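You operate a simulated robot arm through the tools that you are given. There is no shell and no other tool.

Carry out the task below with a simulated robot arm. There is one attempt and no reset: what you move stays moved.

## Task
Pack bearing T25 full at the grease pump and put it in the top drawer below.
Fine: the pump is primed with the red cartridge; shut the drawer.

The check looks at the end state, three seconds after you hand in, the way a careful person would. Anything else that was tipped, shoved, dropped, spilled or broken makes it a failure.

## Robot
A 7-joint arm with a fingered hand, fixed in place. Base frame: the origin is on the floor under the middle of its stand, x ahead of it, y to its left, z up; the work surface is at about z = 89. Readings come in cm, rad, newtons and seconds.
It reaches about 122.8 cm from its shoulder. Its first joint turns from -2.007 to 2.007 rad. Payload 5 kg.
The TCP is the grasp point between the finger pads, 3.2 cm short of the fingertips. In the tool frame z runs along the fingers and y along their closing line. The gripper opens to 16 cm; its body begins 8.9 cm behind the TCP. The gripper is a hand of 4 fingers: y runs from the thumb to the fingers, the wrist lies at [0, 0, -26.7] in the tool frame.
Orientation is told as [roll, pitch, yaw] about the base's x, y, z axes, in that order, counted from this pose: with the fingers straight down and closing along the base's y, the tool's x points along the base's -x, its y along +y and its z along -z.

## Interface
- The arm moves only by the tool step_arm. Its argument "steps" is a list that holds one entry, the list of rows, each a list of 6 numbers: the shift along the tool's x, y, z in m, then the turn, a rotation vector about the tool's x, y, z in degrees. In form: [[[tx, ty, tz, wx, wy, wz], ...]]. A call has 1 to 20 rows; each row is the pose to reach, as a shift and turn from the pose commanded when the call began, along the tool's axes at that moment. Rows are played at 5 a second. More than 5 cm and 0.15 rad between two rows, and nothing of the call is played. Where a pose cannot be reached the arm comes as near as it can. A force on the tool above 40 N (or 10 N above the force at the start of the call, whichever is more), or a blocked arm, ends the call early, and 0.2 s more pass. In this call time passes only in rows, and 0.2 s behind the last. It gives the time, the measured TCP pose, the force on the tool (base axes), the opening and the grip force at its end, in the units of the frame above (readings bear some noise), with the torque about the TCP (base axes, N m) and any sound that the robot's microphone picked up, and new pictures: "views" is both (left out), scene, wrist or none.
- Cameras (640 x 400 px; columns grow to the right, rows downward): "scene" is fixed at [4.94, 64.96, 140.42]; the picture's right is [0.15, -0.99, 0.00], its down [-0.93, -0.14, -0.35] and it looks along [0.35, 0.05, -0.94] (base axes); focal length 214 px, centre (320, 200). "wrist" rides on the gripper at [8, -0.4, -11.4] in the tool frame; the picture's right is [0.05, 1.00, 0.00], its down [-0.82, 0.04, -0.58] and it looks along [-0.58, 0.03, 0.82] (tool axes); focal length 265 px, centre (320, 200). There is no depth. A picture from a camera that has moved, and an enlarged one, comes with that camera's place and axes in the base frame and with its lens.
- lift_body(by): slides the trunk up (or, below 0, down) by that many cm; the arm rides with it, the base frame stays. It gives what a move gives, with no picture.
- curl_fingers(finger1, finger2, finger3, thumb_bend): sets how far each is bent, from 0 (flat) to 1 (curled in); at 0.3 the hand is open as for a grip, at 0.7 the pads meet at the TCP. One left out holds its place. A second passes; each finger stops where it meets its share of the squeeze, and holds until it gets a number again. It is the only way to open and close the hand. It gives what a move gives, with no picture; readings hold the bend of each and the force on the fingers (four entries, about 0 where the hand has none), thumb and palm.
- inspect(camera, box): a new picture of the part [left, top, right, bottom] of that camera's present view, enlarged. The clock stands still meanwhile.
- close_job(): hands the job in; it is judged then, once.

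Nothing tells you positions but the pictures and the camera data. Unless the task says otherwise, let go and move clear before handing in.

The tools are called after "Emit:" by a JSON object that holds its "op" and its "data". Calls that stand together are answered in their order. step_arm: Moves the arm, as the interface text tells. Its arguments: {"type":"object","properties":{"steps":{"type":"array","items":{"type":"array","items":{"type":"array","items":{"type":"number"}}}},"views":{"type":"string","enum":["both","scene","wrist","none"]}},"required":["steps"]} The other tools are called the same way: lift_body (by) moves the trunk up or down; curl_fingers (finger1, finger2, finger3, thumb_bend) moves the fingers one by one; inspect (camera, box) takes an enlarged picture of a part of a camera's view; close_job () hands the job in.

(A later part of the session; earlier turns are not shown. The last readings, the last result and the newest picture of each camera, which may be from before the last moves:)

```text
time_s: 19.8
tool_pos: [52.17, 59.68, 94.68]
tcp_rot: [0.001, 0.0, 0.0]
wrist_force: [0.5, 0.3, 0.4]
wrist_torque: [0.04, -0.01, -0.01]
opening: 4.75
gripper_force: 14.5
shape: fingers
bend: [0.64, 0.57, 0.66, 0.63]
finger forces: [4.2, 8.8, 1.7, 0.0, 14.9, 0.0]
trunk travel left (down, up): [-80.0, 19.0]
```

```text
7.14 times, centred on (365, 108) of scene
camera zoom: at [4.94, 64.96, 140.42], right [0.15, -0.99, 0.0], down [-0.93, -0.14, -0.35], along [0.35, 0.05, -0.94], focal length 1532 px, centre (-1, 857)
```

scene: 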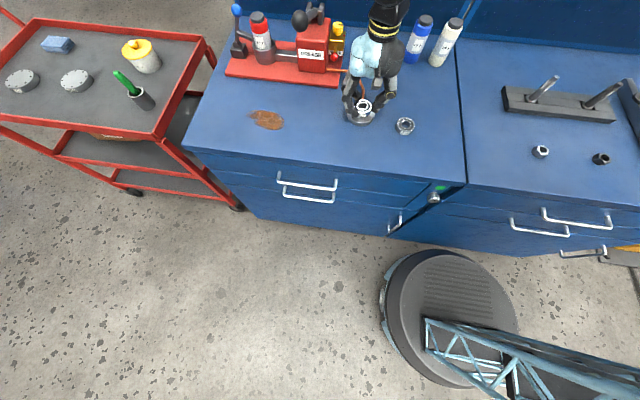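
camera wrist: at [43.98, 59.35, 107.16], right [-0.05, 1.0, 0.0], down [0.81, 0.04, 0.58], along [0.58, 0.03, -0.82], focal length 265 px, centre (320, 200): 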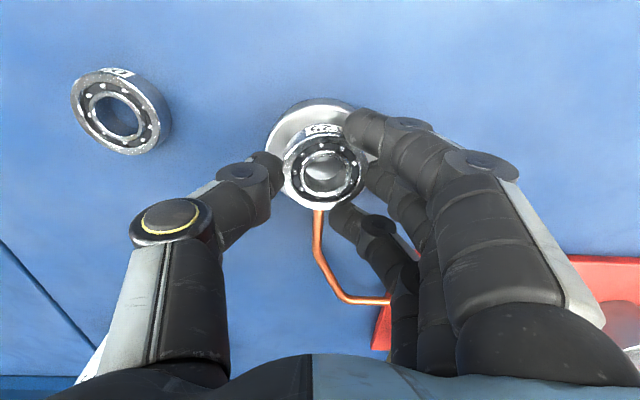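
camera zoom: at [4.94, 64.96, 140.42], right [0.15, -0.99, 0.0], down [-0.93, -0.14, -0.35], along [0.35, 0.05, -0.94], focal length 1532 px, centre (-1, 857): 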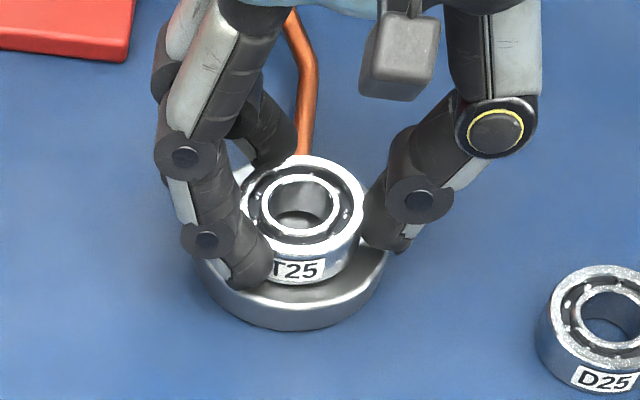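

The weight has transferred to the puck, so contact is made. I'll open the fingers just enough to free the ring.

Emit:
{"op": "curl_fingers", "data": {"finger1": 0.57, "finger2": 0.52, "finger3": 0.57, "thumb_bend": 0.58}}

Emit:
{"op": "inspect", "data": {"camera": "scene", "box": [330, 80, 400, 136]}}

Emit:
{"op": "inspect", "data": {"camera": "wrist", "box": [200, 80, 460, 260]}}

```text
time_s: 20.8
tool_pos: [52.14, 59.63, 94.61]
tcp_rot: [0.002, -0.003, 0.0]
wrist_force: [-0.2, -0.1, -0.2]
wrist_torque: [0.0, 0.0, -0.03]
opening: 6.57
gripper_force: 0.1
shape: fingers
bend: [0.56, 0.52, 0.56, 0.57]
finger forces: [0.0, 0.1, 0.0, 0.0, 0.1, 0.1]
trunk travel left (down, up): [-80.0, 19.0]
```

```text
7.14 times, centred on (365, 108) of scene
camera zoom: at [4.94, 64.96, 140.42], right [0.15, -0.99, 0.0], down [-0.93, -0.14, -0.35], along [0.35, 0.05, -0.94], focal length 1532 px, centre (-1, 857)
```

zoom: 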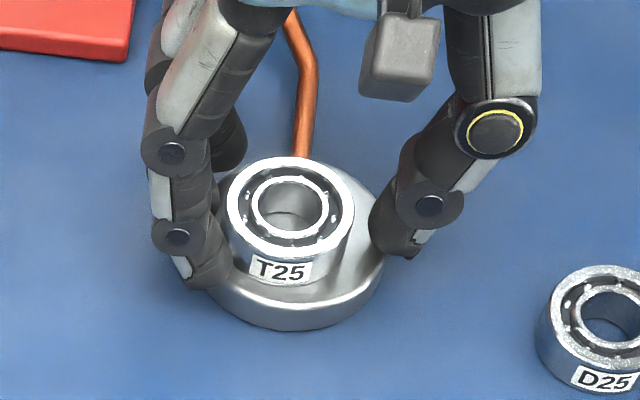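

```text
2.22 times, centred on (330, 170) of wrist
camera zoom: at [44.17, 59.22, 106.01], right [-0.05, 1.0, 0.0], down [0.81, 0.04, 0.58], along [0.58, 0.03, -0.82], focal length 590 px, centre (298, 267)
```

zoom: 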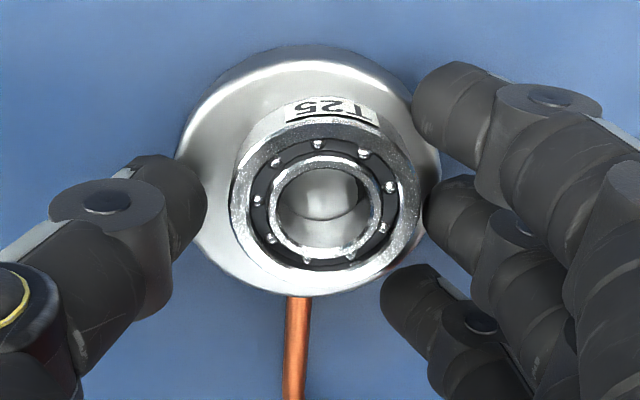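

On release the bearing slid about 5 mm toward +y and sits a little off centre on the puck. I'll shift the hand, re-grip lightly to centre it, then release in balanced stages.

Emit:
{"op": "step_arm", "data": {"steps": [[[-0.002, -0.0005, 0, 0, 0, 0], [-0.0035, -0.001, 0, 0, 0, 0], [-0.0035, -0.001, 0, 0, 0, 0]]], "views": "none"}}

Emit:
{"op": "curl_fingers", "data": {"finger1": 0.65, "finger2": 0.6, "finger3": 0.66, "thumb_bend": 0.63}}

Emit:
{"op": "inspect", "data": {"camera": "scene", "box": [330, 80, 400, 136]}}

Emit:
{"op": "inspect", "data": {"camera": "wrist", "box": [200, 80, 460, 260]}}

```text
time_s: 21.6
tool_pos: [52.51, 59.64, 94.6]
tcp_rot: [0.003, -0.002, 0.0]
wrist_force: [-0.6, -0.9, -0.5]
wrist_torque: [0.01, -0.01, 0.0]
opening: 6.56
gripper_force: 0.0
shape: fingers
bend: [0.56, 0.52, 0.56, 0.57]
finger forces: [0.1, 0.0, 0.0, 0.0, 0.0, 0.1]
trunk travel left (down, up): [-80.0, 19.0]
```

```text
time_s: 22.6
tool_pos: [52.47, 59.65, 94.76]
tcp_rot: [0.003, -0.002, 0.0]
wrist_force: [-0.3, 0.5, 0.6]
wrist_torque: [-0.02, -0.04, 0.0]
opening: 5.08
gripper_force: 6.4
shape: fingers
bend: [0.62, 0.56, 0.66, 0.61]
finger forces: [3.0, 3.5, 0.0, 0.0, 6.3, 0.0]
trunk travel left (down, up): [-80.0, 19.0]
```

```text
7.14 times, centred on (365, 108) of scene
camera zoom: at [4.94, 64.96, 140.42], right [0.15, -0.99, 0.0], down [-0.93, -0.14, -0.35], along [0.35, 0.05, -0.94], focal length 1532 px, centre (-1, 857)
```

zoom: 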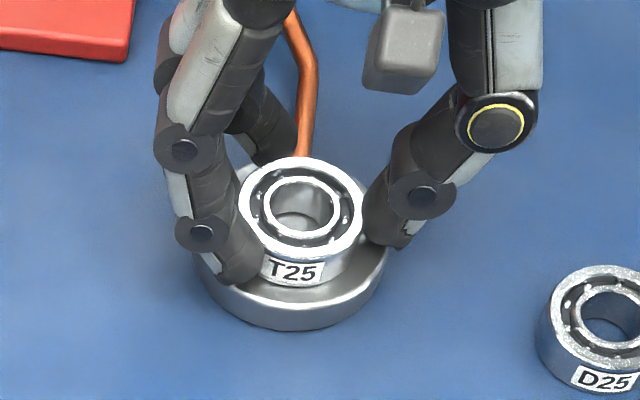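

```text
2.22 times, centred on (330, 170) of wrist
camera zoom: at [44.47, 59.12, 106.02], right [-0.05, 1.0, 0.0], down [0.81, 0.04, 0.58], along [0.58, 0.03, -0.82], focal length 590 px, centre (298, 267)
```

zoom: 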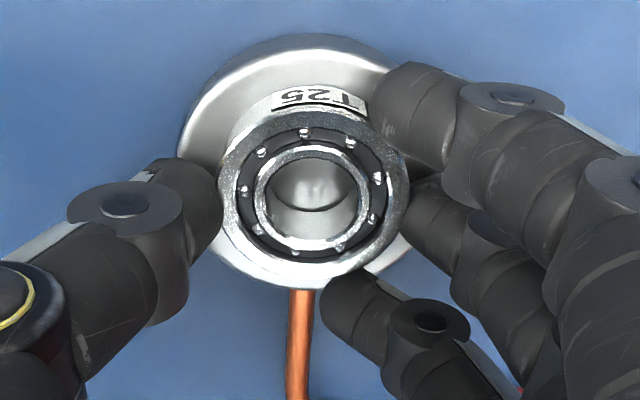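

Finger 1 on the −x side touches while finger 3 doesn't, so the ring sits about 4 mm toward −x of the hand axis. I'll curl finger 1 more to push it toward +x.

Emit:
{"op": "curl_fingers", "data": {"finger1": 0.72, "finger2": 0.58, "finger3": 0.66, "thumb_bend": 0.62}}

Emit:
{"op": "inspect", "data": {"camera": "wrist", "box": [200, 80, 460, 260]}}

Emit:
{"op": "inspect", "data": {"camera": "scene", "box": [330, 80, 400, 136]}}

```text
time_s: 23.6
tool_pos: [52.46, 59.47, 94.72]
tcp_rot: [0.001, -0.002, 0.0]
wrist_force: [-0.2, 0.4, 0.9]
wrist_torque: [-0.06, -0.02, -0.03]
opening: 4.95
gripper_force: 7.2
shape: fingers
bend: [0.64, 0.56, 0.66, 0.61]
finger forces: [7.1, 0.6, 0.0, 0.1, 7.1, 0.1]
trunk travel left (down, up): [-80.0, 19.0]
```

```text
2.22 times, centred on (330, 170) of wrist
camera zoom: at [44.47, 59.13, 106.03], right [-0.05, 1.0, 0.0], down [0.81, 0.04, 0.58], along [0.58, 0.03, -0.82], focal length 590 px, centre (298, 267)
```

zoom: 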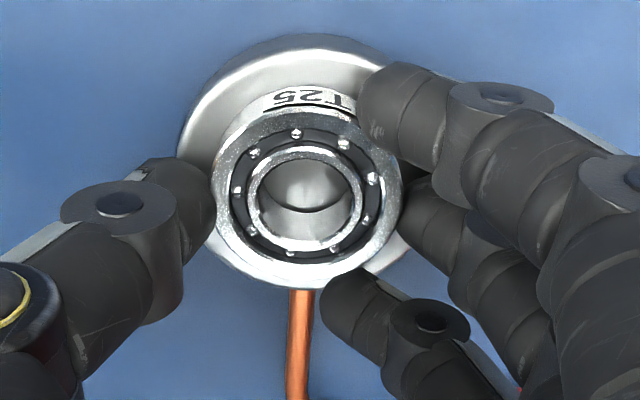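

```text
7.14 times, centred on (365, 108) of scene
camera zoom: at [4.94, 64.96, 140.42], right [0.15, -0.99, 0.0], down [-0.93, -0.14, -0.35], along [0.35, 0.05, -0.94], focal length 1532 px, centre (-1, 857)
```

zoom: 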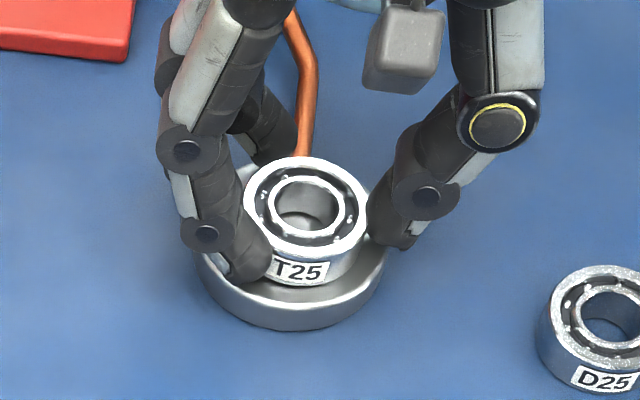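

The ring is now good in y. With it gripped I'll slide it 3–4 mm toward +x by moving the arm, then ease the grip.

Emit:
{"op": "step_arm", "data": {"steps": [[[-0.002, 0, 0, 0, 0, 0], [-0.0035, 0, 0, 0, 0, 0], [-0.0035, 0, 0, 0, 0, 0]]], "views": "none"}}

Emit:
{"op": "curl_fingers", "data": {"finger1": 0.62, "finger2": 0.56, "finger3": 0.62, "thumb_bend": 0.6}}

Emit:
{"op": "inspect", "data": {"camera": "wrist", "box": [200, 80, 460, 260]}}

Emit:
{"op": "inspect", "data": {"camera": "scene", "box": [330, 80, 400, 136]}}

```text
time_s: 24.4
tool_pos: [52.88, 59.62, 94.59]
tcp_rot: [0.002, -0.001, 0.0]
wrist_force: [-1.7, 1.1, 3.4]
wrist_torque: [-0.11, 0.07, -0.01]
opening: 4.97
gripper_force: 7.7
shape: fingers
bend: [0.64, 0.56, 0.66, 0.61]
finger forces: [7.0, 0.4, 0.1, 0.0, 7.5, 0.1]
trunk travel left (down, up): [-80.0, 19.0]
```

```text
time_s: 25.4
tool_pos: [52.83, 59.59, 94.54]
tcp_rot: [0.002, -0.003, -0.002]
wrist_force: [1.0, -0.1, 0.2]
wrist_torque: [-0.03, -0.04, -0.01]
opening: 5.21
gripper_force: 1.9
shape: fingers
bend: [0.62, 0.56, 0.62, 0.6]
finger forces: [1.0, 0.5, 0.0, 0.1, 1.7, 0.0]
trunk travel left (down, up): [-80.0, 19.0]
```

```text
2.22 times, centred on (330, 170) of wrist
camera zoom: at [44.85, 59.13, 106.0], right [-0.05, 1.0, 0.0], down [0.81, 0.04, 0.58], along [0.58, 0.03, -0.82], focal length 590 px, centre (298, 267)
```

zoom: 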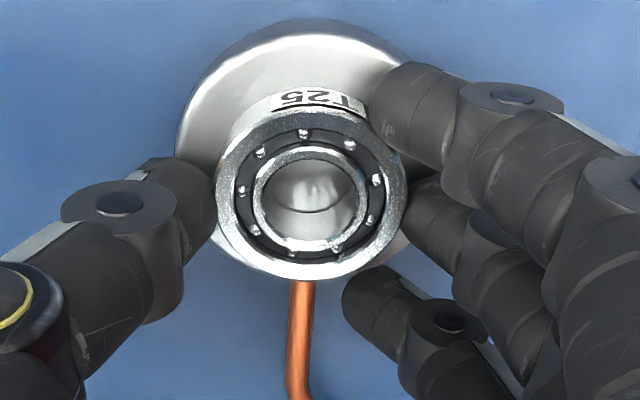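

```text
7.14 times, centred on (365, 108) of scene
camera zoom: at [4.94, 64.96, 140.42], right [0.15, -0.99, 0.0], down [-0.93, -0.14, -0.35], along [0.35, 0.05, -0.94], focal length 1532 px, centre (-1, 857)
```

zoom: 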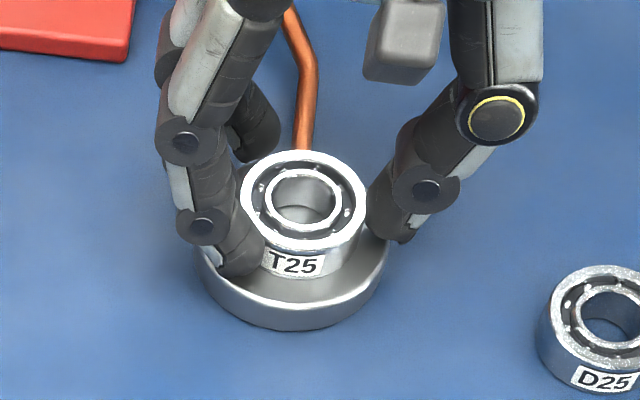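

The bearing now reads about (52.3, 59.85), well centred. The grip is nearly relaxed, so I'll open fully.

Emit:
{"op": "curl_fingers", "data": {"finger1": 0.53, "finger2": 0.49, "finger3": 0.53, "thumb_bend": 0.53}}

Emit:
{"op": "inspect", "data": {"camera": "wrist", "box": [200, 80, 460, 260]}}

Emit:
{"op": "inspect", "data": {"camera": "scene", "box": [330, 80, 400, 136]}}

```text
time_s: 26.4
tool_pos: [52.85, 59.67, 94.69]
tcp_rot: [0.002, -0.002, 0.0]
wrist_force: [-0.5, 0.9, -0.9]
wrist_torque: [-0.03, -0.02, 0.03]
opening: 7.87
gripper_force: 0.0
shape: fingers
bend: [0.53, 0.49, 0.53, 0.53]
finger forces: [0.0, 0.0, 0.0, 0.1, 0.0, 0.1]
trunk travel left (down, up): [-80.0, 19.0]
```

```text
2.22 times, centred on (330, 170) of wrist
camera zoom: at [44.84, 59.15, 106.0], right [-0.05, 1.0, 0.0], down [0.81, 0.04, 0.58], along [0.58, 0.03, -0.82], focal length 590 px, centre (298, 267)
```

zoom: 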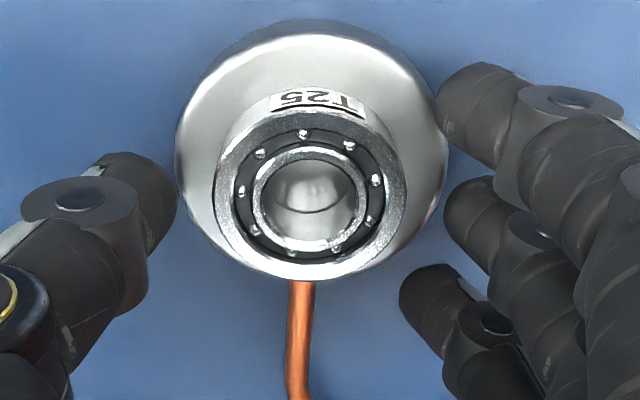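

```text
7.14 times, centred on (365, 108) of scene
camera zoom: at [4.94, 64.96, 140.42], right [0.15, -0.99, 0.0], down [-0.93, -0.14, -0.35], along [0.35, 0.05, -0.94], focal length 1532 px, centre (-1, 857)
```

zoom: 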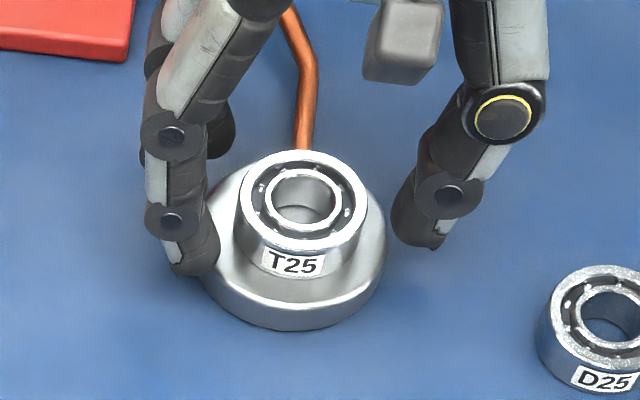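

T25 sits concentric on the packer puck. I'll rise straight up and go look at the pump lever from above.

Emit:
{"op": "step_arm", "data": {"steps": [[[0, 0, -0.01, 0, 0, 0], [0, 0, -0.03, 0, 0, 0], [0, 0, -0.06, 0, 0, 0], [0, 0, -0.1, 0, 0, 0], [0.01, 0.02, -0.14, 0, 0, 0], [0.03, 0.05, -0.17, 0, 0, 0], [0.05, 0.08, -0.2, 0, 0, 0], [0.07, 0.11, -0.23, 0, 0, 0], [0.08, 0.14, -0.26, 0, 0, 0], [0.08, 0.173, -0.29, 0, 0, 0], [0.08, 0.173, -0.3, 0, 0, 0]]], "views": "both"}}

Emit:
{"op": "inspect", "data": {"camera": "wrist", "box": [220, 120, 420, 260]}}

Emit:
{"op": "inspect", "data": {"camera": "scene", "box": [320, 80, 420, 140]}}

```text
time_s: 28.8
tool_pos: [45.21, 76.86, 124.86]
tcp_rot: [0.003, -0.003, -0.001]
wrist_force: [-0.7, -0.5, 0.5]
wrist_torque: [0.02, 0.0, -0.02]
opening: 7.9
gripper_force: 0.1
shape: fingers
bend: [0.53, 0.49, 0.53, 0.53]
finger forces: [0.1, 0.1, 0.0, 0.1, 0.0, 0.0]
trunk travel left (down, up): [-80.0, 19.0]
camera wrist: at [37.03, 76.32, 136.23], right [-0.05, 1.0, 0.0], down [0.81, 0.04, 0.58], along [0.58, 0.03, -0.82], focal length 265 px, centre (320, 200)
```

scene: 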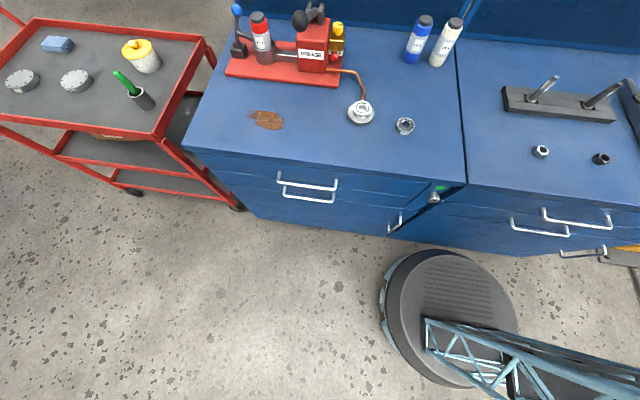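
wrist: 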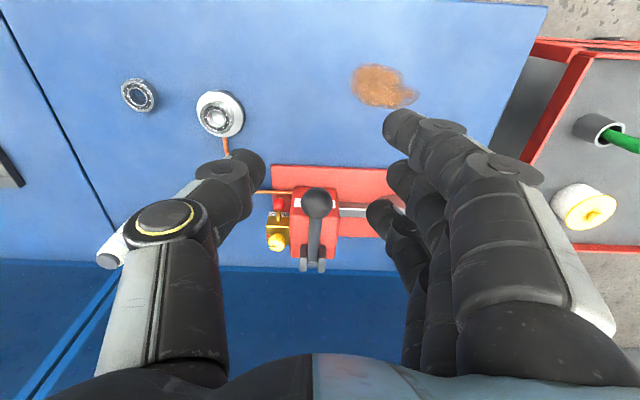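

```text
2.86 times, centred on (320, 190) of wrist
camera zoom: at [37.03, 76.32, 136.23], right [-0.05, 1.0, 0.0], down [0.81, 0.04, 0.58], along [0.58, 0.03, -0.82], focal length 758 px, centre (320, 229)
```

zoom: 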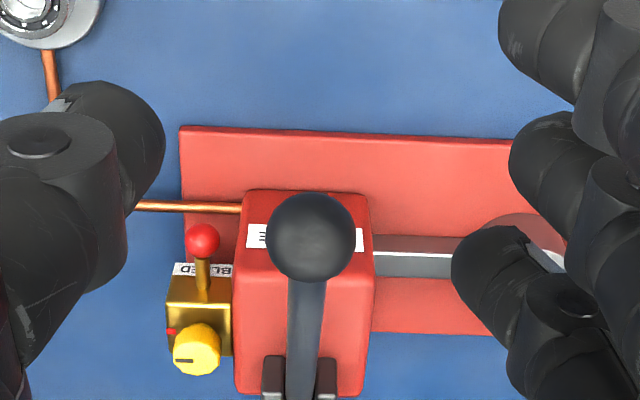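

```text
6.40 times, centred on (370, 110) of scene
camera zoom: at [4.94, 64.96, 140.42], right [0.15, -0.99, 0.0], down [-0.93, -0.14, -0.35], along [0.35, 0.05, -0.94], focal length 1373 px, centre (0, 776)
```

zoom: 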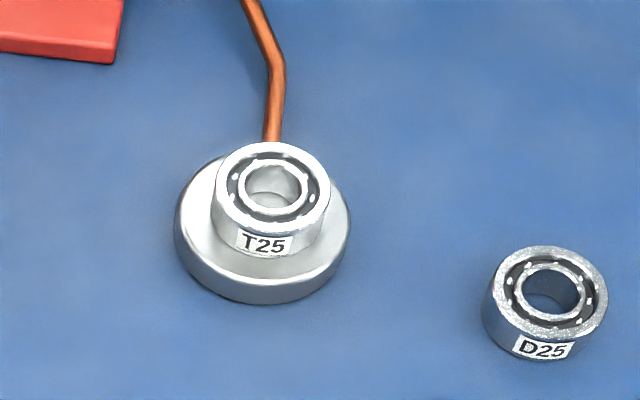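

The knob centre triangulates to about (55.3, 76.8, 111), roughly 3.7 cm across. I'll bring the open hand over it and lower so the knob sits between thumb and fingers.

Emit:
{"op": "step_arm", "data": {"steps": [[[-0.035, 0, 0, 0, 0, 0], [-0.07, 0, 0, 0, 0, 0], [-0.101, 0, 0, 0, 0, 0], [-0.101, 0, 0.03, 0, 0, 0], [-0.101, 0, 0.06, 0, 0, 0], [-0.101, 0, 0.06, 0, 0, 0]]], "views": "both"}}

Emit:
{"op": "inspect", "data": {"camera": "wrist", "box": [200, 80, 460, 260]}}

Emit:
{"op": "inspect", "data": {"camera": "scene", "box": [220, 0, 380, 100]}}

```text
time_s: 30.2
tool_pos: [54.87, 76.78, 118.76]
tcp_rot: [0.002, -0.003, 0.0]
wrist_force: [0.8, -0.5, 0.6]
wrist_torque: [-0.02, 0.0, -0.03]
opening: 7.86
gripper_force: 0.0
shape: fingers
bend: [0.53, 0.49, 0.53, 0.53]
finger forces: [0.0, 0.1, 0.1, 0.1, 0.1, 0.1]
trunk travel left (down, up): [-80.0, 19.0]
camera wrist: at [46.92, 76.36, 130.02], right [-0.05, 1.0, 0.0], down [0.81, 0.04, 0.58], along [0.58, 0.03, -0.82], focal length 265 px, centre (320, 200)
```

scene: 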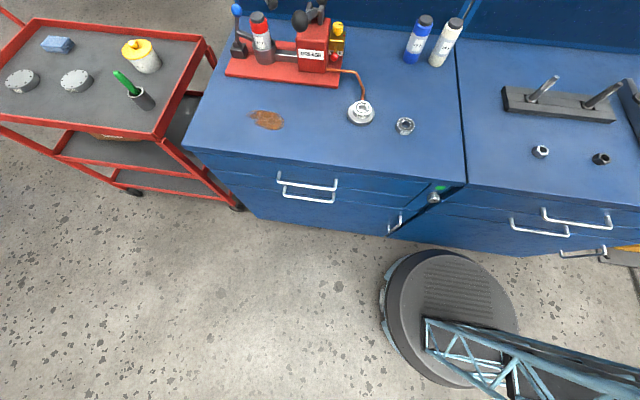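
wrist: 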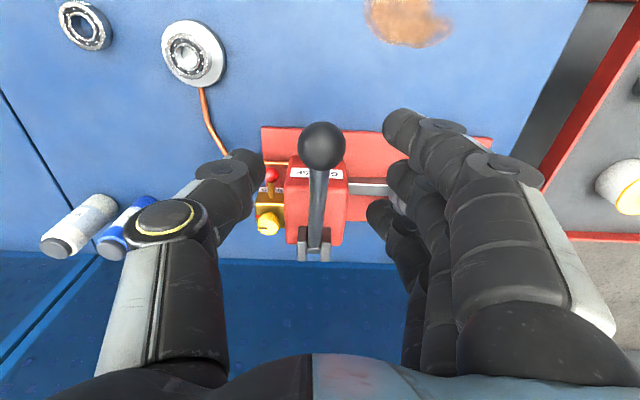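

```text
2.22 times, centred on (330, 170) of wrist
camera zoom: at [46.92, 76.36, 130.02], right [-0.05, 1.0, 0.0], down [0.81, 0.04, 0.58], along [0.58, 0.03, -0.82], focal length 590 px, centre (298, 267)
```

zoom: 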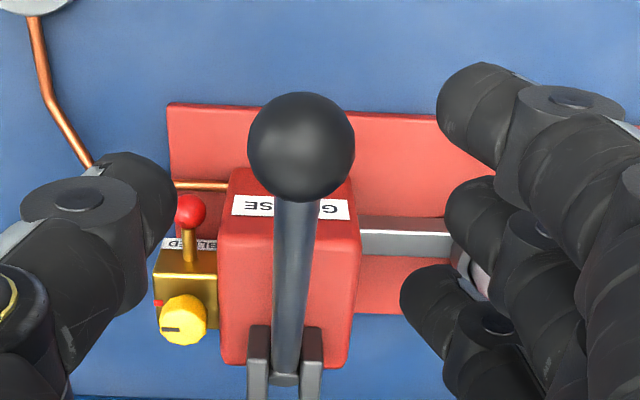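

```text
4.00 times, centred on (300, 50) of scene
camera zoom: at [4.94, 64.96, 140.42], right [0.15, -0.99, 0.0], down [-0.93, -0.14, -0.35], along [0.35, 0.05, -0.94], focal length 858 px, centre (400, 800)
```

zoom: 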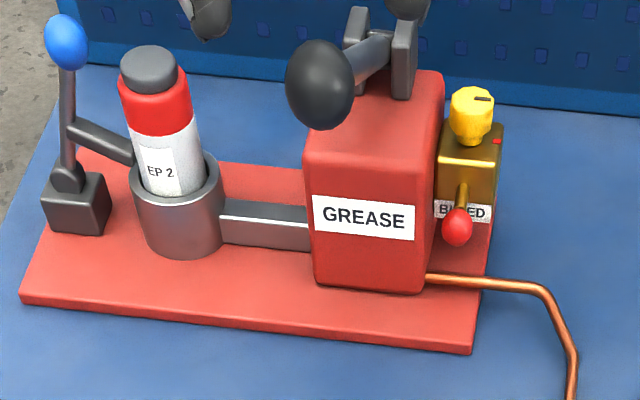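

The ball is almost on the hand axis, about 4 mm further in +x. I'll lower over it.

Emit:
{"op": "step_arm", "data": {"steps": [[[-0.004, 0.001, 0.02, 0, 0, 0], [-0.004, 0.001, 0.04, 0, 0, 0], [-0.004, 0.001, 0.06, 0, 0, 0], [-0.004, 0.001, 0.073, 0, 0, 0], [-0.004, 0.001, 0.073, 0, 0, 0]]], "views": "wrist"}}

Emit:
{"op": "inspect", "data": {"camera": "scene", "box": [220, 0, 380, 100]}}

```text
time_s: 31.4
tool_pos: [55.42, 76.85, 111.34]
tcp_rot: [0.001, -0.002, 0.001]
wrist_force: [-0.1, 0.5, -0.2]
wrist_torque: [0.01, -0.01, 0.01]
opening: 7.87
gripper_force: 0.1
shape: fingers
bend: [0.53, 0.49, 0.53, 0.53]
finger forces: [0.1, 0.0, 0.1, 0.0, 0.0, 0.0]
trunk travel left (down, up): [-80.0, 19.0]
camera wrist: at [47.32, 76.34, 122.75], right [-0.05, 1.0, 0.0], down [0.81, 0.04, 0.58], along [0.58, 0.03, -0.82], focal length 265 px, centre (320, 200)
```

wrist: 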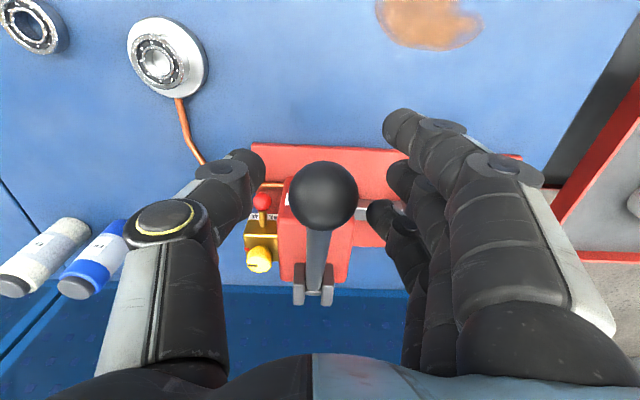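

```text
4.00 times, centred on (300, 50) of scene
camera zoom: at [4.94, 64.96, 140.42], right [0.15, -0.99, 0.0], down [-0.93, -0.14, -0.35], along [0.35, 0.05, -0.94], focal length 858 px, centre (400, 800)
```

zoom: 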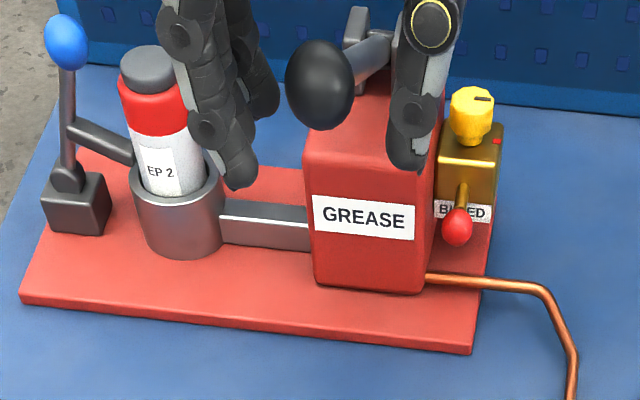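

The knob lies right at the grasp point. I'll close only the middle finger and thumb on it, leaving the other fingers clear of the rod.

Emit:
{"op": "curl_fingers", "data": {"finger1": 0.55, "finger2": 0.75, "finger3": 0.55, "thumb_bend": 0.72}}

Emit:
{"op": "inspect", "data": {"camera": "wrist", "box": [200, 80, 460, 260]}}

Emit:
{"op": "inspect", "data": {"camera": "scene", "box": [220, 0, 380, 100]}}

```text
time_s: 32.4
tool_pos: [55.43, 76.74, 111.26]
tcp_rot: [-0.002, 0.0, 0.0]
wrist_force: [-0.8, -6.2, -11.6]
wrist_torque: [-0.07, 0.03, 0.01]
opening: 5.32
gripper_force: 11.9
shape: fingers
bend: [0.55, 0.66, 0.55, 0.68]
finger forces: [0.1, 8.9, 0.1, 0.0, 14.0, 0.1]
trunk travel left (down, up): [-80.0, 19.0]
```

```text
2.22 times, centred on (330, 170) of wrist
camera zoom: at [47.36, 76.32, 122.65], right [-0.05, 1.0, 0.0], down [0.81, 0.04, 0.58], along [0.58, 0.03, -0.82], focal length 590 px, centre (298, 267)
```

zoom: 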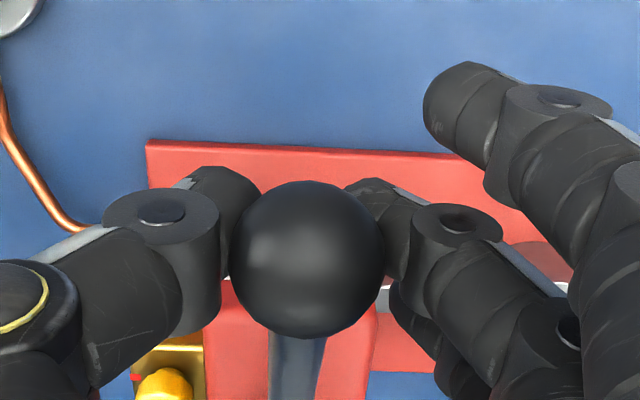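

```text
4.00 times, centred on (300, 50) of scene
camera zoom: at [4.94, 64.96, 140.42], right [0.15, -0.99, 0.0], down [-0.93, -0.14, -0.35], along [0.35, 0.05, -0.94], focal length 858 px, centre (400, 800)
```

zoom: 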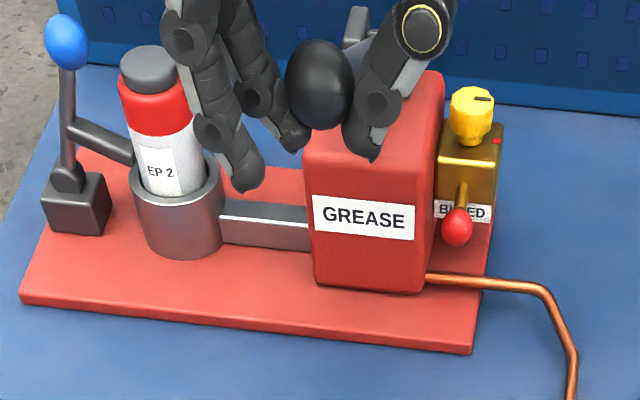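

Gripping there only cages the knob from below, which suits lifting but not pushing down. I'll release, rise, and make a fist to press the lever from above.

Emit:
{"op": "curl_fingers", "data": {"finger1": 0.5, "finger2": 0.48, "finger3": 0.5, "thumb_bend": 0.5}}

Emit:
{"op": "step_arm", "data": {"steps": [[[0, 0, -0.02, 0, 0, 0], [0, 0, -0.05, 0, 0, 0], [0, 0, -0.08, 0, 0, 0], [0, 0, -0.08, 0, 0, 0]]], "views": "none"}}

Emit:
{"op": "curl_fingers", "data": {"finger1": 1.0, "finger2": 1.0, "finger3": 1.0, "thumb_bend": 0.6}}

Emit:
{"op": "inspect", "data": {"camera": "wrist", "box": [0, 0, 640, 400]}}

Emit:
{"op": "inspect", "data": {"camera": "scene", "box": [220, 0, 380, 100]}}

```text
time_s: 33.4
tool_pos: [55.36, 76.82, 111.43]
tcp_rot: [0.002, -0.002, 0.0]
wrist_force: [-0.1, -0.2, 0.0]
wrist_torque: [0.02, 0.01, 0.02]
opening: 9.03
gripper_force: 0.0
shape: fingers
bend: [0.5, 0.48, 0.5, 0.5]
finger forces: [0.0, 0.0, 0.1, 0.1, 0.1, 0.1]
trunk travel left (down, up): [-80.0, 19.0]
```

```text
time_s: 34.4
tool_pos: [55.47, 76.97, 119.51]
tcp_rot: [0.0, -0.001, 0.001]
wrist_force: [0.8, 0.2, -0.3]
wrist_torque: [-0.04, 0.01, -0.01]
opening: 9.05
gripper_force: 0.1
shape: fingers
bend: [0.5, 0.48, 0.5, 0.5]
finger forces: [0.1, 0.0, 0.0, 0.0, 0.0, 0.0]
trunk travel left (down, up): [-80.0, 19.0]
```

```text
time_s: 35.4
tool_pos: [55.44, 76.88, 119.52]
tcp_rot: [0.001, -0.001, -0.001]
wrist_force: [1.1, 0.0, -0.1]
wrist_torque: [-0.01, -0.05, 0.05]
opening: 5.55
gripper_force: 0.2
shape: fingers
bend: [1.0, 1.0, 1.0, 0.6]
finger forces: [0.0, 0.0, 0.0, 0.0, 0.1, 0.0]
trunk travel left (down, up): [-80.0, 19.0]
```

```text
1.00 times, centred on (320, 200) of wrist (not enlarged: the box is as wide or as high as the picture)
camera zoom: at [47.41, 76.42, 130.81], right [-0.05, 1.0, 0.0], down [0.81, 0.04, 0.58], along [0.58, 0.03, -0.82], focal length 265 px, centre (320, 200)
```

zoom: 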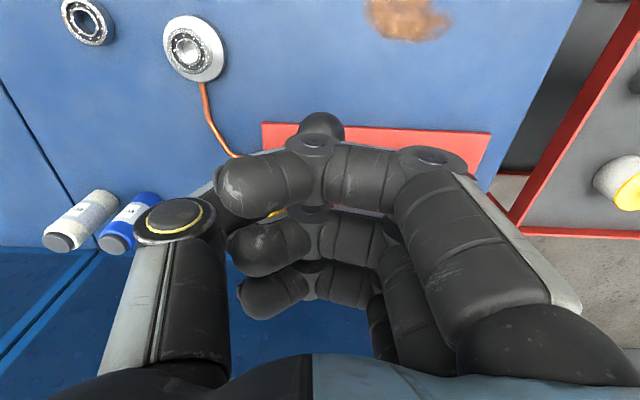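

```text
4.00 times, centred on (300, 50) of scene
camera zoom: at [4.94, 64.96, 140.42], right [0.15, -0.99, 0.0], down [-0.93, -0.14, -0.35], along [0.35, 0.05, -0.94], focal length 858 px, centre (400, 800)
```

zoom: 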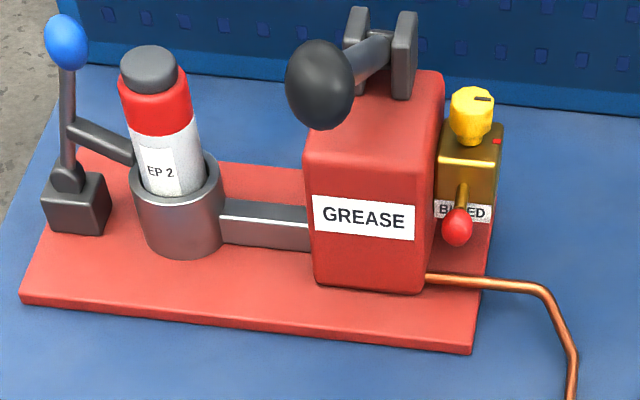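

The fist forms a firm horizontal bar about 3–4 cm above the TCP. I'll clear the thumb from the knob and come down until the bar meets the knob.

Emit:
{"op": "curl_fingers", "data": {"thumb_bend": 0.48}}

Emit:
{"op": "step_arm", "data": {"steps": [[[0, 0, 0.02, 0, 0, 0], [0, 0, 0.04, 0, 0, 0], [0, 0, 0.06, 0, 0, 0], [0, 0, 0.075, 0, 0, 0], [0, 0, 0.075, 0, 0, 0]]], "views": "wrist"}}

Emit:
{"op": "inspect", "data": {"camera": "scene", "box": [220, 0, 380, 100]}}

```text
time_s: 36.4
tool_pos: [55.44, 76.97, 119.43]
tcp_rot: [0.001, 0.0, 0.0]
wrist_force: [-0.2, 0.6, -0.2]
wrist_torque: [0.01, 0.0, -0.03]
opening: 6.32
gripper_force: 0.1
shape: fingers
bend: [1.0, 1.0, 1.0, 0.48]
finger forces: [0.1, 0.0, 0.1, 0.0, 0.1, 0.1]
trunk travel left (down, up): [-80.0, 19.0]
```

```text
time_s: 37.6
tool_pos: [55.6, 76.83, 111.91]
tcp_rot: [0.002, -0.003, 0.0]
wrist_force: [0.9, -0.2, -0.3]
wrist_torque: [0.02, -0.04, 0.01]
opening: 6.35
gripper_force: 0.1
shape: fingers
bend: [1.0, 1.0, 1.0, 0.48]
finger forces: [0.0, 0.0, 0.1, 0.0, 0.0, 0.1]
trunk travel left (down, up): [-80.0, 19.0]
camera wrist: at [47.58, 76.43, 123.28], right [-0.05, 1.0, 0.0], down [0.81, 0.04, 0.58], along [0.58, 0.03, -0.82], focal length 265 px, centre (320, 200)
```

wrist: 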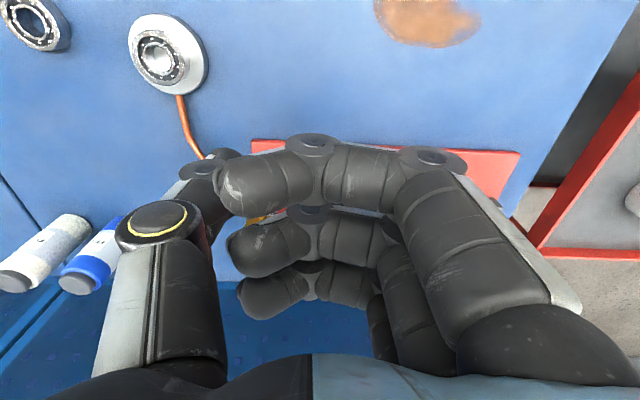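

```text
4.00 times, centred on (300, 50) of scene
camera zoom: at [4.94, 64.96, 140.42], right [0.15, -0.99, 0.0], down [-0.93, -0.14, -0.35], along [0.35, 0.05, -0.94], focal length 858 px, centre (400, 800)
```

zoom: 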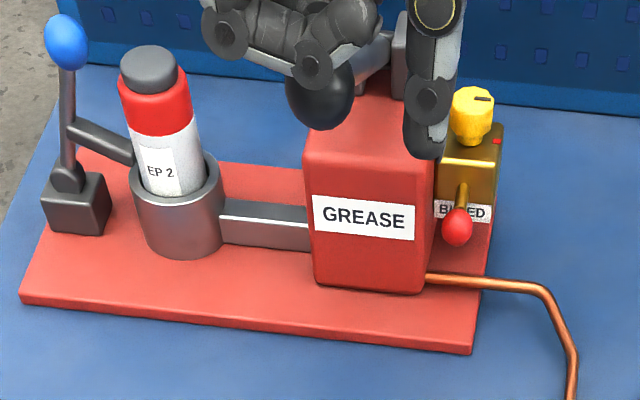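

The knuckle sits just above the ball. I'll press down slowly and watch the force.

Emit:
{"op": "step_arm", "data": {"steps": [[[0, 0, 0.004, 0, 0, 0], [0, 0, 0.008, 0, 0, 0], [0.001, 0, 0.012, 0, 0, 0], [0.002, 0, 0.016, 0, 0, 0], [0.003, 0, 0.02, 0, 0, 0]]], "views": "none"}}

Emit:
{"op": "inspect", "data": {"camera": "scene", "box": [220, 0, 380, 100]}}

```text
time_s: 38.8
tool_pos: [55.14, 76.91, 109.98]
tcp_rot: [0.002, -0.002, 0.0]
wrist_force: [-0.9, -0.3, 5.5]
wrist_torque: [0.0, 0.0, 0.03]
opening: 6.32
gripper_force: 2.0
shape: fingers
bend: [1.0, 1.0, 1.0, 0.48]
finger forces: [0.0, 5.4, 0.1, 0.0, 0.1, 0.1]
trunk travel left (down, up): [-80.0, 19.0]
```

```text
4.00 times, centred on (300, 50) of scene
camera zoom: at [4.94, 64.96, 140.42], right [0.15, -0.99, 0.0], down [-0.93, -0.14, -0.35], along [0.35, 0.05, -0.94], focal length 858 px, centre (400, 800)
```

zoom: 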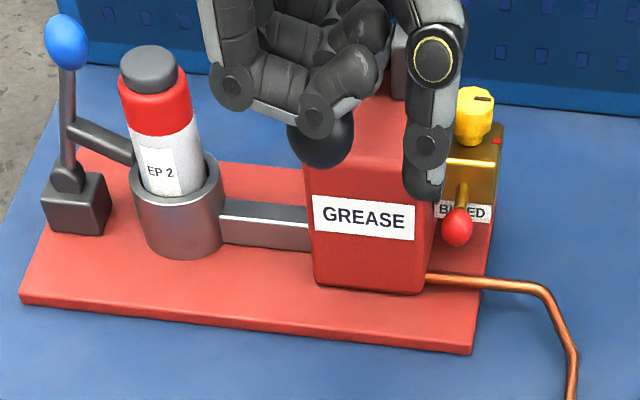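

The lever yields at only about 5 N. I'll follow the arc further down through the stroke.

Emit:
{"op": "step_arm", "data": {"steps": [[[0.004, 0, 0.01, 0, 0, 0], [0.007, 0, 0.02, 0, 0, 0], [0.009, 0, 0.03, 0, 0, 0], [0.01, 0, 0.04, 0, 0, 0], [0.011, 0, 0.05, 0, 0, 0], [0.012, 0, 0.06, 0, 0, 0]]], "views": "none"}}

Emit:
{"op": "inspect", "data": {"camera": "scene", "box": [220, 0, 380, 100]}}

Emit:
{"op": "inspect", "data": {"camera": "scene", "box": [330, 80, 400, 136]}}

```text
time_s: 40.2
tool_pos: [54.13, 76.65, 104.11]
tcp_rot: [0.002, -0.004, 0.0]
wrist_force: [-1.8, -0.5, 8.1]
wrist_torque: [-0.04, 0.04, -0.02]
opening: 6.34
gripper_force: 3.8
shape: fingers
bend: [1.0, 1.0, 1.0, 0.48]
finger forces: [0.0, 8.2, 0.1, 0.1, 0.0, 0.0]
trunk travel left (down, up): [-80.0, 19.0]
```

```text
4.00 times, centred on (300, 50) of scene
camera zoom: at [4.94, 64.96, 140.42], right [0.15, -0.99, 0.0], down [-0.93, -0.14, -0.35], along [0.35, 0.05, -0.94], focal length 858 px, centre (400, 800)
```

zoom: 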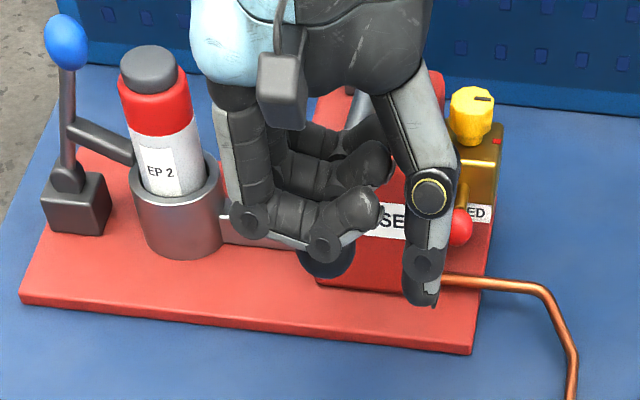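

```text
7.14 times, centred on (365, 108) of scene
camera zoom: at [4.94, 64.96, 140.42], right [0.15, -0.99, 0.0], down [-0.93, -0.14, -0.35], along [0.35, 0.05, -0.94], focal length 1532 px, centre (-1, 857)
```

zoom: 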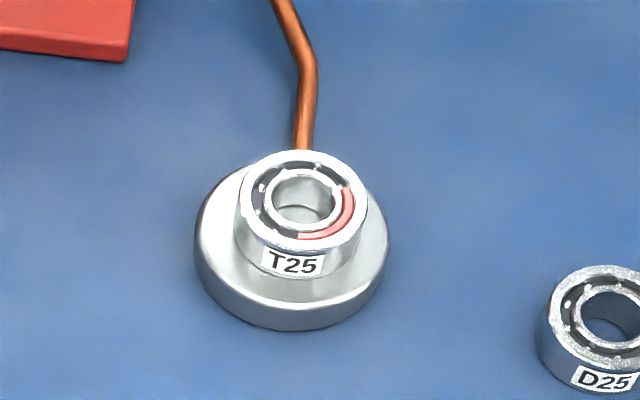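

Red grease is appearing in T25 — roughly a third of the race is filled already. I'll continue the stroke downward.

Emit:
{"op": "step_arm", "data": {"steps": [[[0.0, 0, 0.008, 0, 0, 0], [-0.001, 0, 0.016, 0, 0, 0], [-0.002, 0, 0.024, 0, 0, 0], [-0.002, 0, 0.03, 0, 0, 0]]], "views": "none"}}

Emit:
{"op": "inspect", "data": {"camera": "scene", "box": [220, 0, 380, 100]}}

Emit:
{"op": "inspect", "data": {"camera": "scene", "box": [330, 80, 400, 136]}}

```text
time_s: 41.2
tool_pos: [54.18, 76.94, 101.49]
tcp_rot: [0.009, -0.006, 0.0]
wrist_force: [4.1, 9.7, 38.2]
wrist_torque: [-0.21, -0.12, -0.01]
opening: 6.32
gripper_force: 18.8
shape: fingers
bend: [1.0, 1.0, 1.0, 0.48]
finger forces: [0.0, 28.5, 9.0, 0.0, 0.0, 0.1]
trunk travel left (down, up): [-80.0, 19.0]
```

```text
4.00 times, centred on (300, 50) of scene
camera zoom: at [4.94, 64.96, 140.42], right [0.15, -0.99, 0.0], down [-0.93, -0.14, -0.35], along [0.35, 0.05, -0.94], focal length 858 px, centre (400, 800)
```

zoom: 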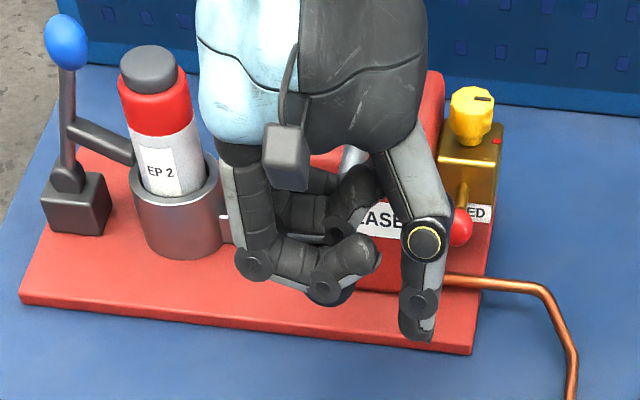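

```text
7.14 times, centred on (365, 108) of scene
camera zoom: at [4.94, 64.96, 140.42], right [0.15, -0.99, 0.0], down [-0.93, -0.14, -0.35], along [0.35, 0.05, -0.94], focal length 1532 px, centre (-1, 857)
```

zoom: 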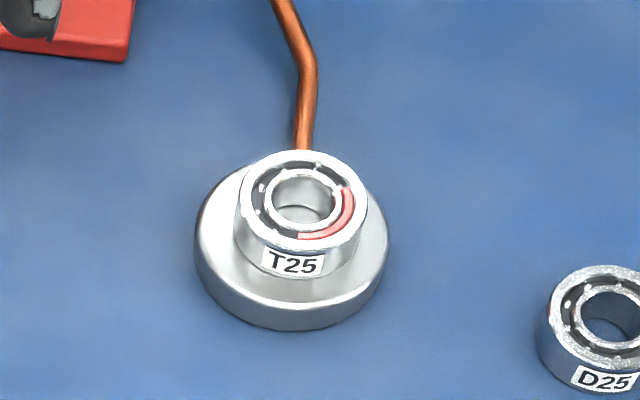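

That's the end stop at 38 N; one stroke filled roughly a quarter of the race. I'll back off and see whether the lever springs up.

Emit:
{"op": "step_arm", "data": {"steps": [[[0, 0, -0.01, 0, 0, 0], [0, 0, -0.03, 0, 0, 0], [-0.002, 0, -0.05, 0, 0, 0], [-0.005, 0, -0.07, 0, 0, 0], [-0.01, 0, -0.09, 0, 0, 0], [-0.012, 0, -0.108, 0, 0, 0], [-0.012, 0, -0.12, 0, 0, 0]]], "views": "none"}}

Emit:
{"op": "inspect", "data": {"camera": "scene", "box": [220, 0, 380, 100]}}

Emit:
{"op": "inspect", "data": {"camera": "scene", "box": [340, 90, 380, 120]}}

```text
time_s: 42.8
tool_pos: [55.28, 77.07, 113.04]
tcp_rot: [0.002, -0.003, 0.0]
wrist_force: [0.1, 0.6, 0.1]
wrist_torque: [-0.01, -0.04, 0.01]
opening: 6.32
gripper_force: 0.0
shape: fingers
bend: [1.0, 1.0, 1.0, 0.48]
finger forces: [0.0, 0.0, 0.0, 0.0, 0.1, 0.1]
trunk travel left (down, up): [-80.0, 19.0]
```

```text
4.00 times, centred on (300, 50) of scene
camera zoom: at [4.94, 64.96, 140.42], right [0.15, -0.99, 0.0], down [-0.93, -0.14, -0.35], along [0.35, 0.05, -0.94], focal length 858 px, centre (400, 800)
```

zoom: 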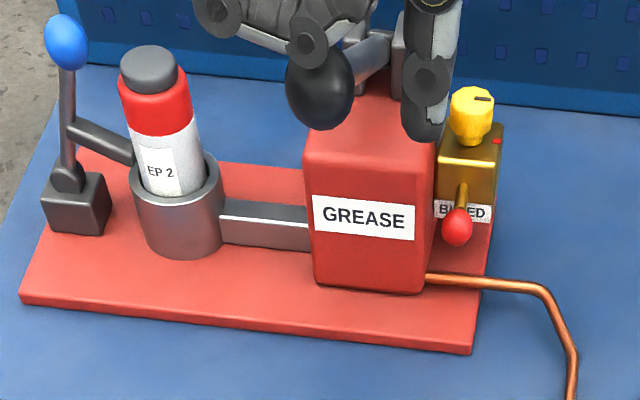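

```text
13.33 times, centred on (360, 105) of scene
camera zoom: at [4.94, 64.96, 140.42], right [0.15, -0.99, 0.0], down [-0.93, -0.14, -0.35], along [0.35, 0.05, -0.94], focal length 2860 px, centre (-213, 1467)
```

zoom: 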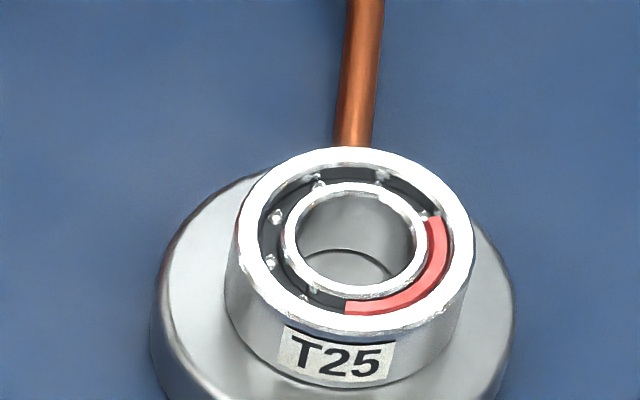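

The lever springs back fully. I'll do the second stroke along the same arc.

Emit:
{"op": "step_arm", "data": {"steps": [[[0, 0, 0.015, 0, 0, 0], [0.003, 0, 0.03, 0, 0, 0], [0.006, 0, 0.045, 0, 0, 0], [0.009, 0, 0.06, 0, 0, 0], [0.011, 0, 0.075, 0, 0, 0], [0.012, 0, 0.088, 0, 0, 0], [0.012, 0, 0.097, 0, 0, 0]]], "views": "none"}}

Emit:
{"op": "inspect", "data": {"camera": "scene", "box": [340, 90, 380, 120]}}

```text
time_s: 44.4
tool_pos: [54.13, 76.78, 103.17]
tcp_rot: [0.003, -0.001, 0.001]
wrist_force: [0.6, -1.3, 8.2]
wrist_torque: [0.01, 0.02, 0.01]
opening: 6.33
gripper_force: 4.4
shape: fingers
bend: [1.0, 1.0, 1.0, 0.48]
finger forces: [0.0, 8.4, 0.1, 0.0, 0.0, 0.1]
trunk travel left (down, up): [-80.0, 19.0]
```

```text
13.33 times, centred on (360, 105) of scene
camera zoom: at [4.94, 64.96, 140.42], right [0.15, -0.99, 0.0], down [-0.93, -0.14, -0.35], along [0.35, 0.05, -0.94], focal length 2860 px, centre (-213, 1467)
```

zoom: 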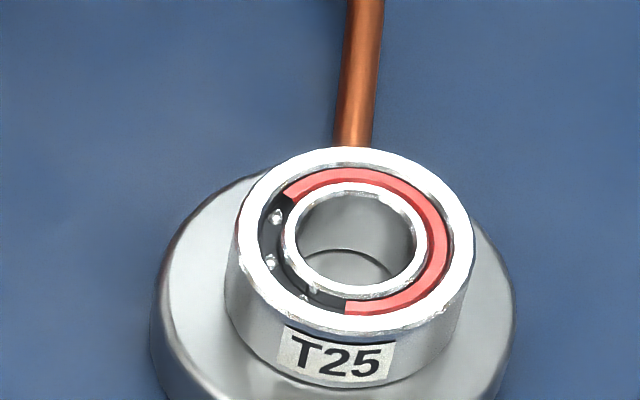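

Two strokes give two thirds. One more full stroke should fill it exactly, so I'll let the lever up and press once more.

Emit:
{"op": "step_arm", "data": {"steps": [[[0, 0, -0.02, 0, 0, 0], [-0.002, 0, -0.04, 0, 0, 0], [-0.005, 0, -0.06, 0, 0, 0], [-0.009, 0, -0.08, 0, 0, 0], [-0.012, 0, -0.097, 0, 0, 0], [-0.012, 0, -0.105, 0, 0, 0]]], "views": "none"}}

Emit:
{"op": "step_arm", "data": {"steps": [[[0, 0, 0.015, 0, 0, 0], [0.003, 0, 0.03, 0, 0, 0], [0.006, 0, 0.045, 0, 0, 0], [0.009, 0, 0.06, 0, 0, 0], [0.011, 0, 0.075, 0, 0, 0], [0.012, 0, 0.09, 0, 0, 0], [0.012, 0, 0.104, 0, 0, 0]]], "views": "none"}}

Emit:
{"op": "inspect", "data": {"camera": "scene", "box": [340, 90, 380, 120]}}

```text
time_s: 45.8
tool_pos: [55.27, 76.83, 113.67]
tcp_rot: [0.003, -0.001, 0.0]
wrist_force: [-0.7, 0.1, -0.7]
wrist_torque: [0.03, 0.01, -0.02]
opening: 6.31
gripper_force: 0.1
shape: fingers
bend: [1.0, 1.0, 1.0, 0.48]
finger forces: [0.0, 0.0, 0.1, 0.0, 0.0, 0.1]
trunk travel left (down, up): [-80.0, 19.0]
```

```text
time_s: 47.4
tool_pos: [53.95, 76.91, 103.25]
tcp_rot: [0.0, -0.002, 0.001]
wrist_force: [-1.6, -0.4, 8.9]
wrist_torque: [-0.02, 0.02, -0.02]
opening: 6.33
gripper_force: 3.7
shape: fingers
bend: [1.0, 1.0, 1.0, 0.48]
finger forces: [0.0, 8.6, 0.0, 0.1, 0.0, 0.1]
trunk travel left (down, up): [-80.0, 19.0]
```

```text
13.33 times, centred on (360, 105) of scene
camera zoom: at [4.94, 64.96, 140.42], right [0.15, -0.99, 0.0], down [-0.93, -0.14, -0.35], along [0.35, 0.05, -0.94], focal length 2860 px, centre (-213, 1467)
```

zoom: 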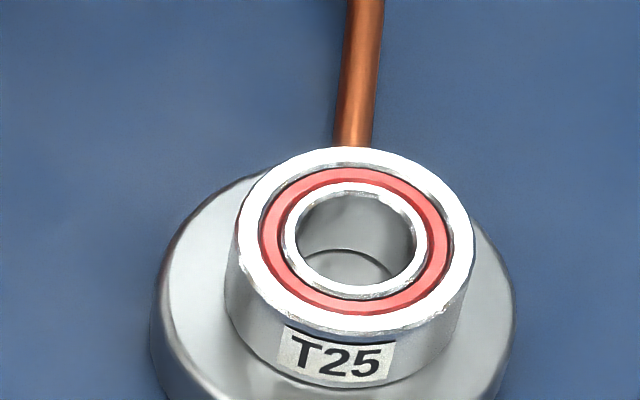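

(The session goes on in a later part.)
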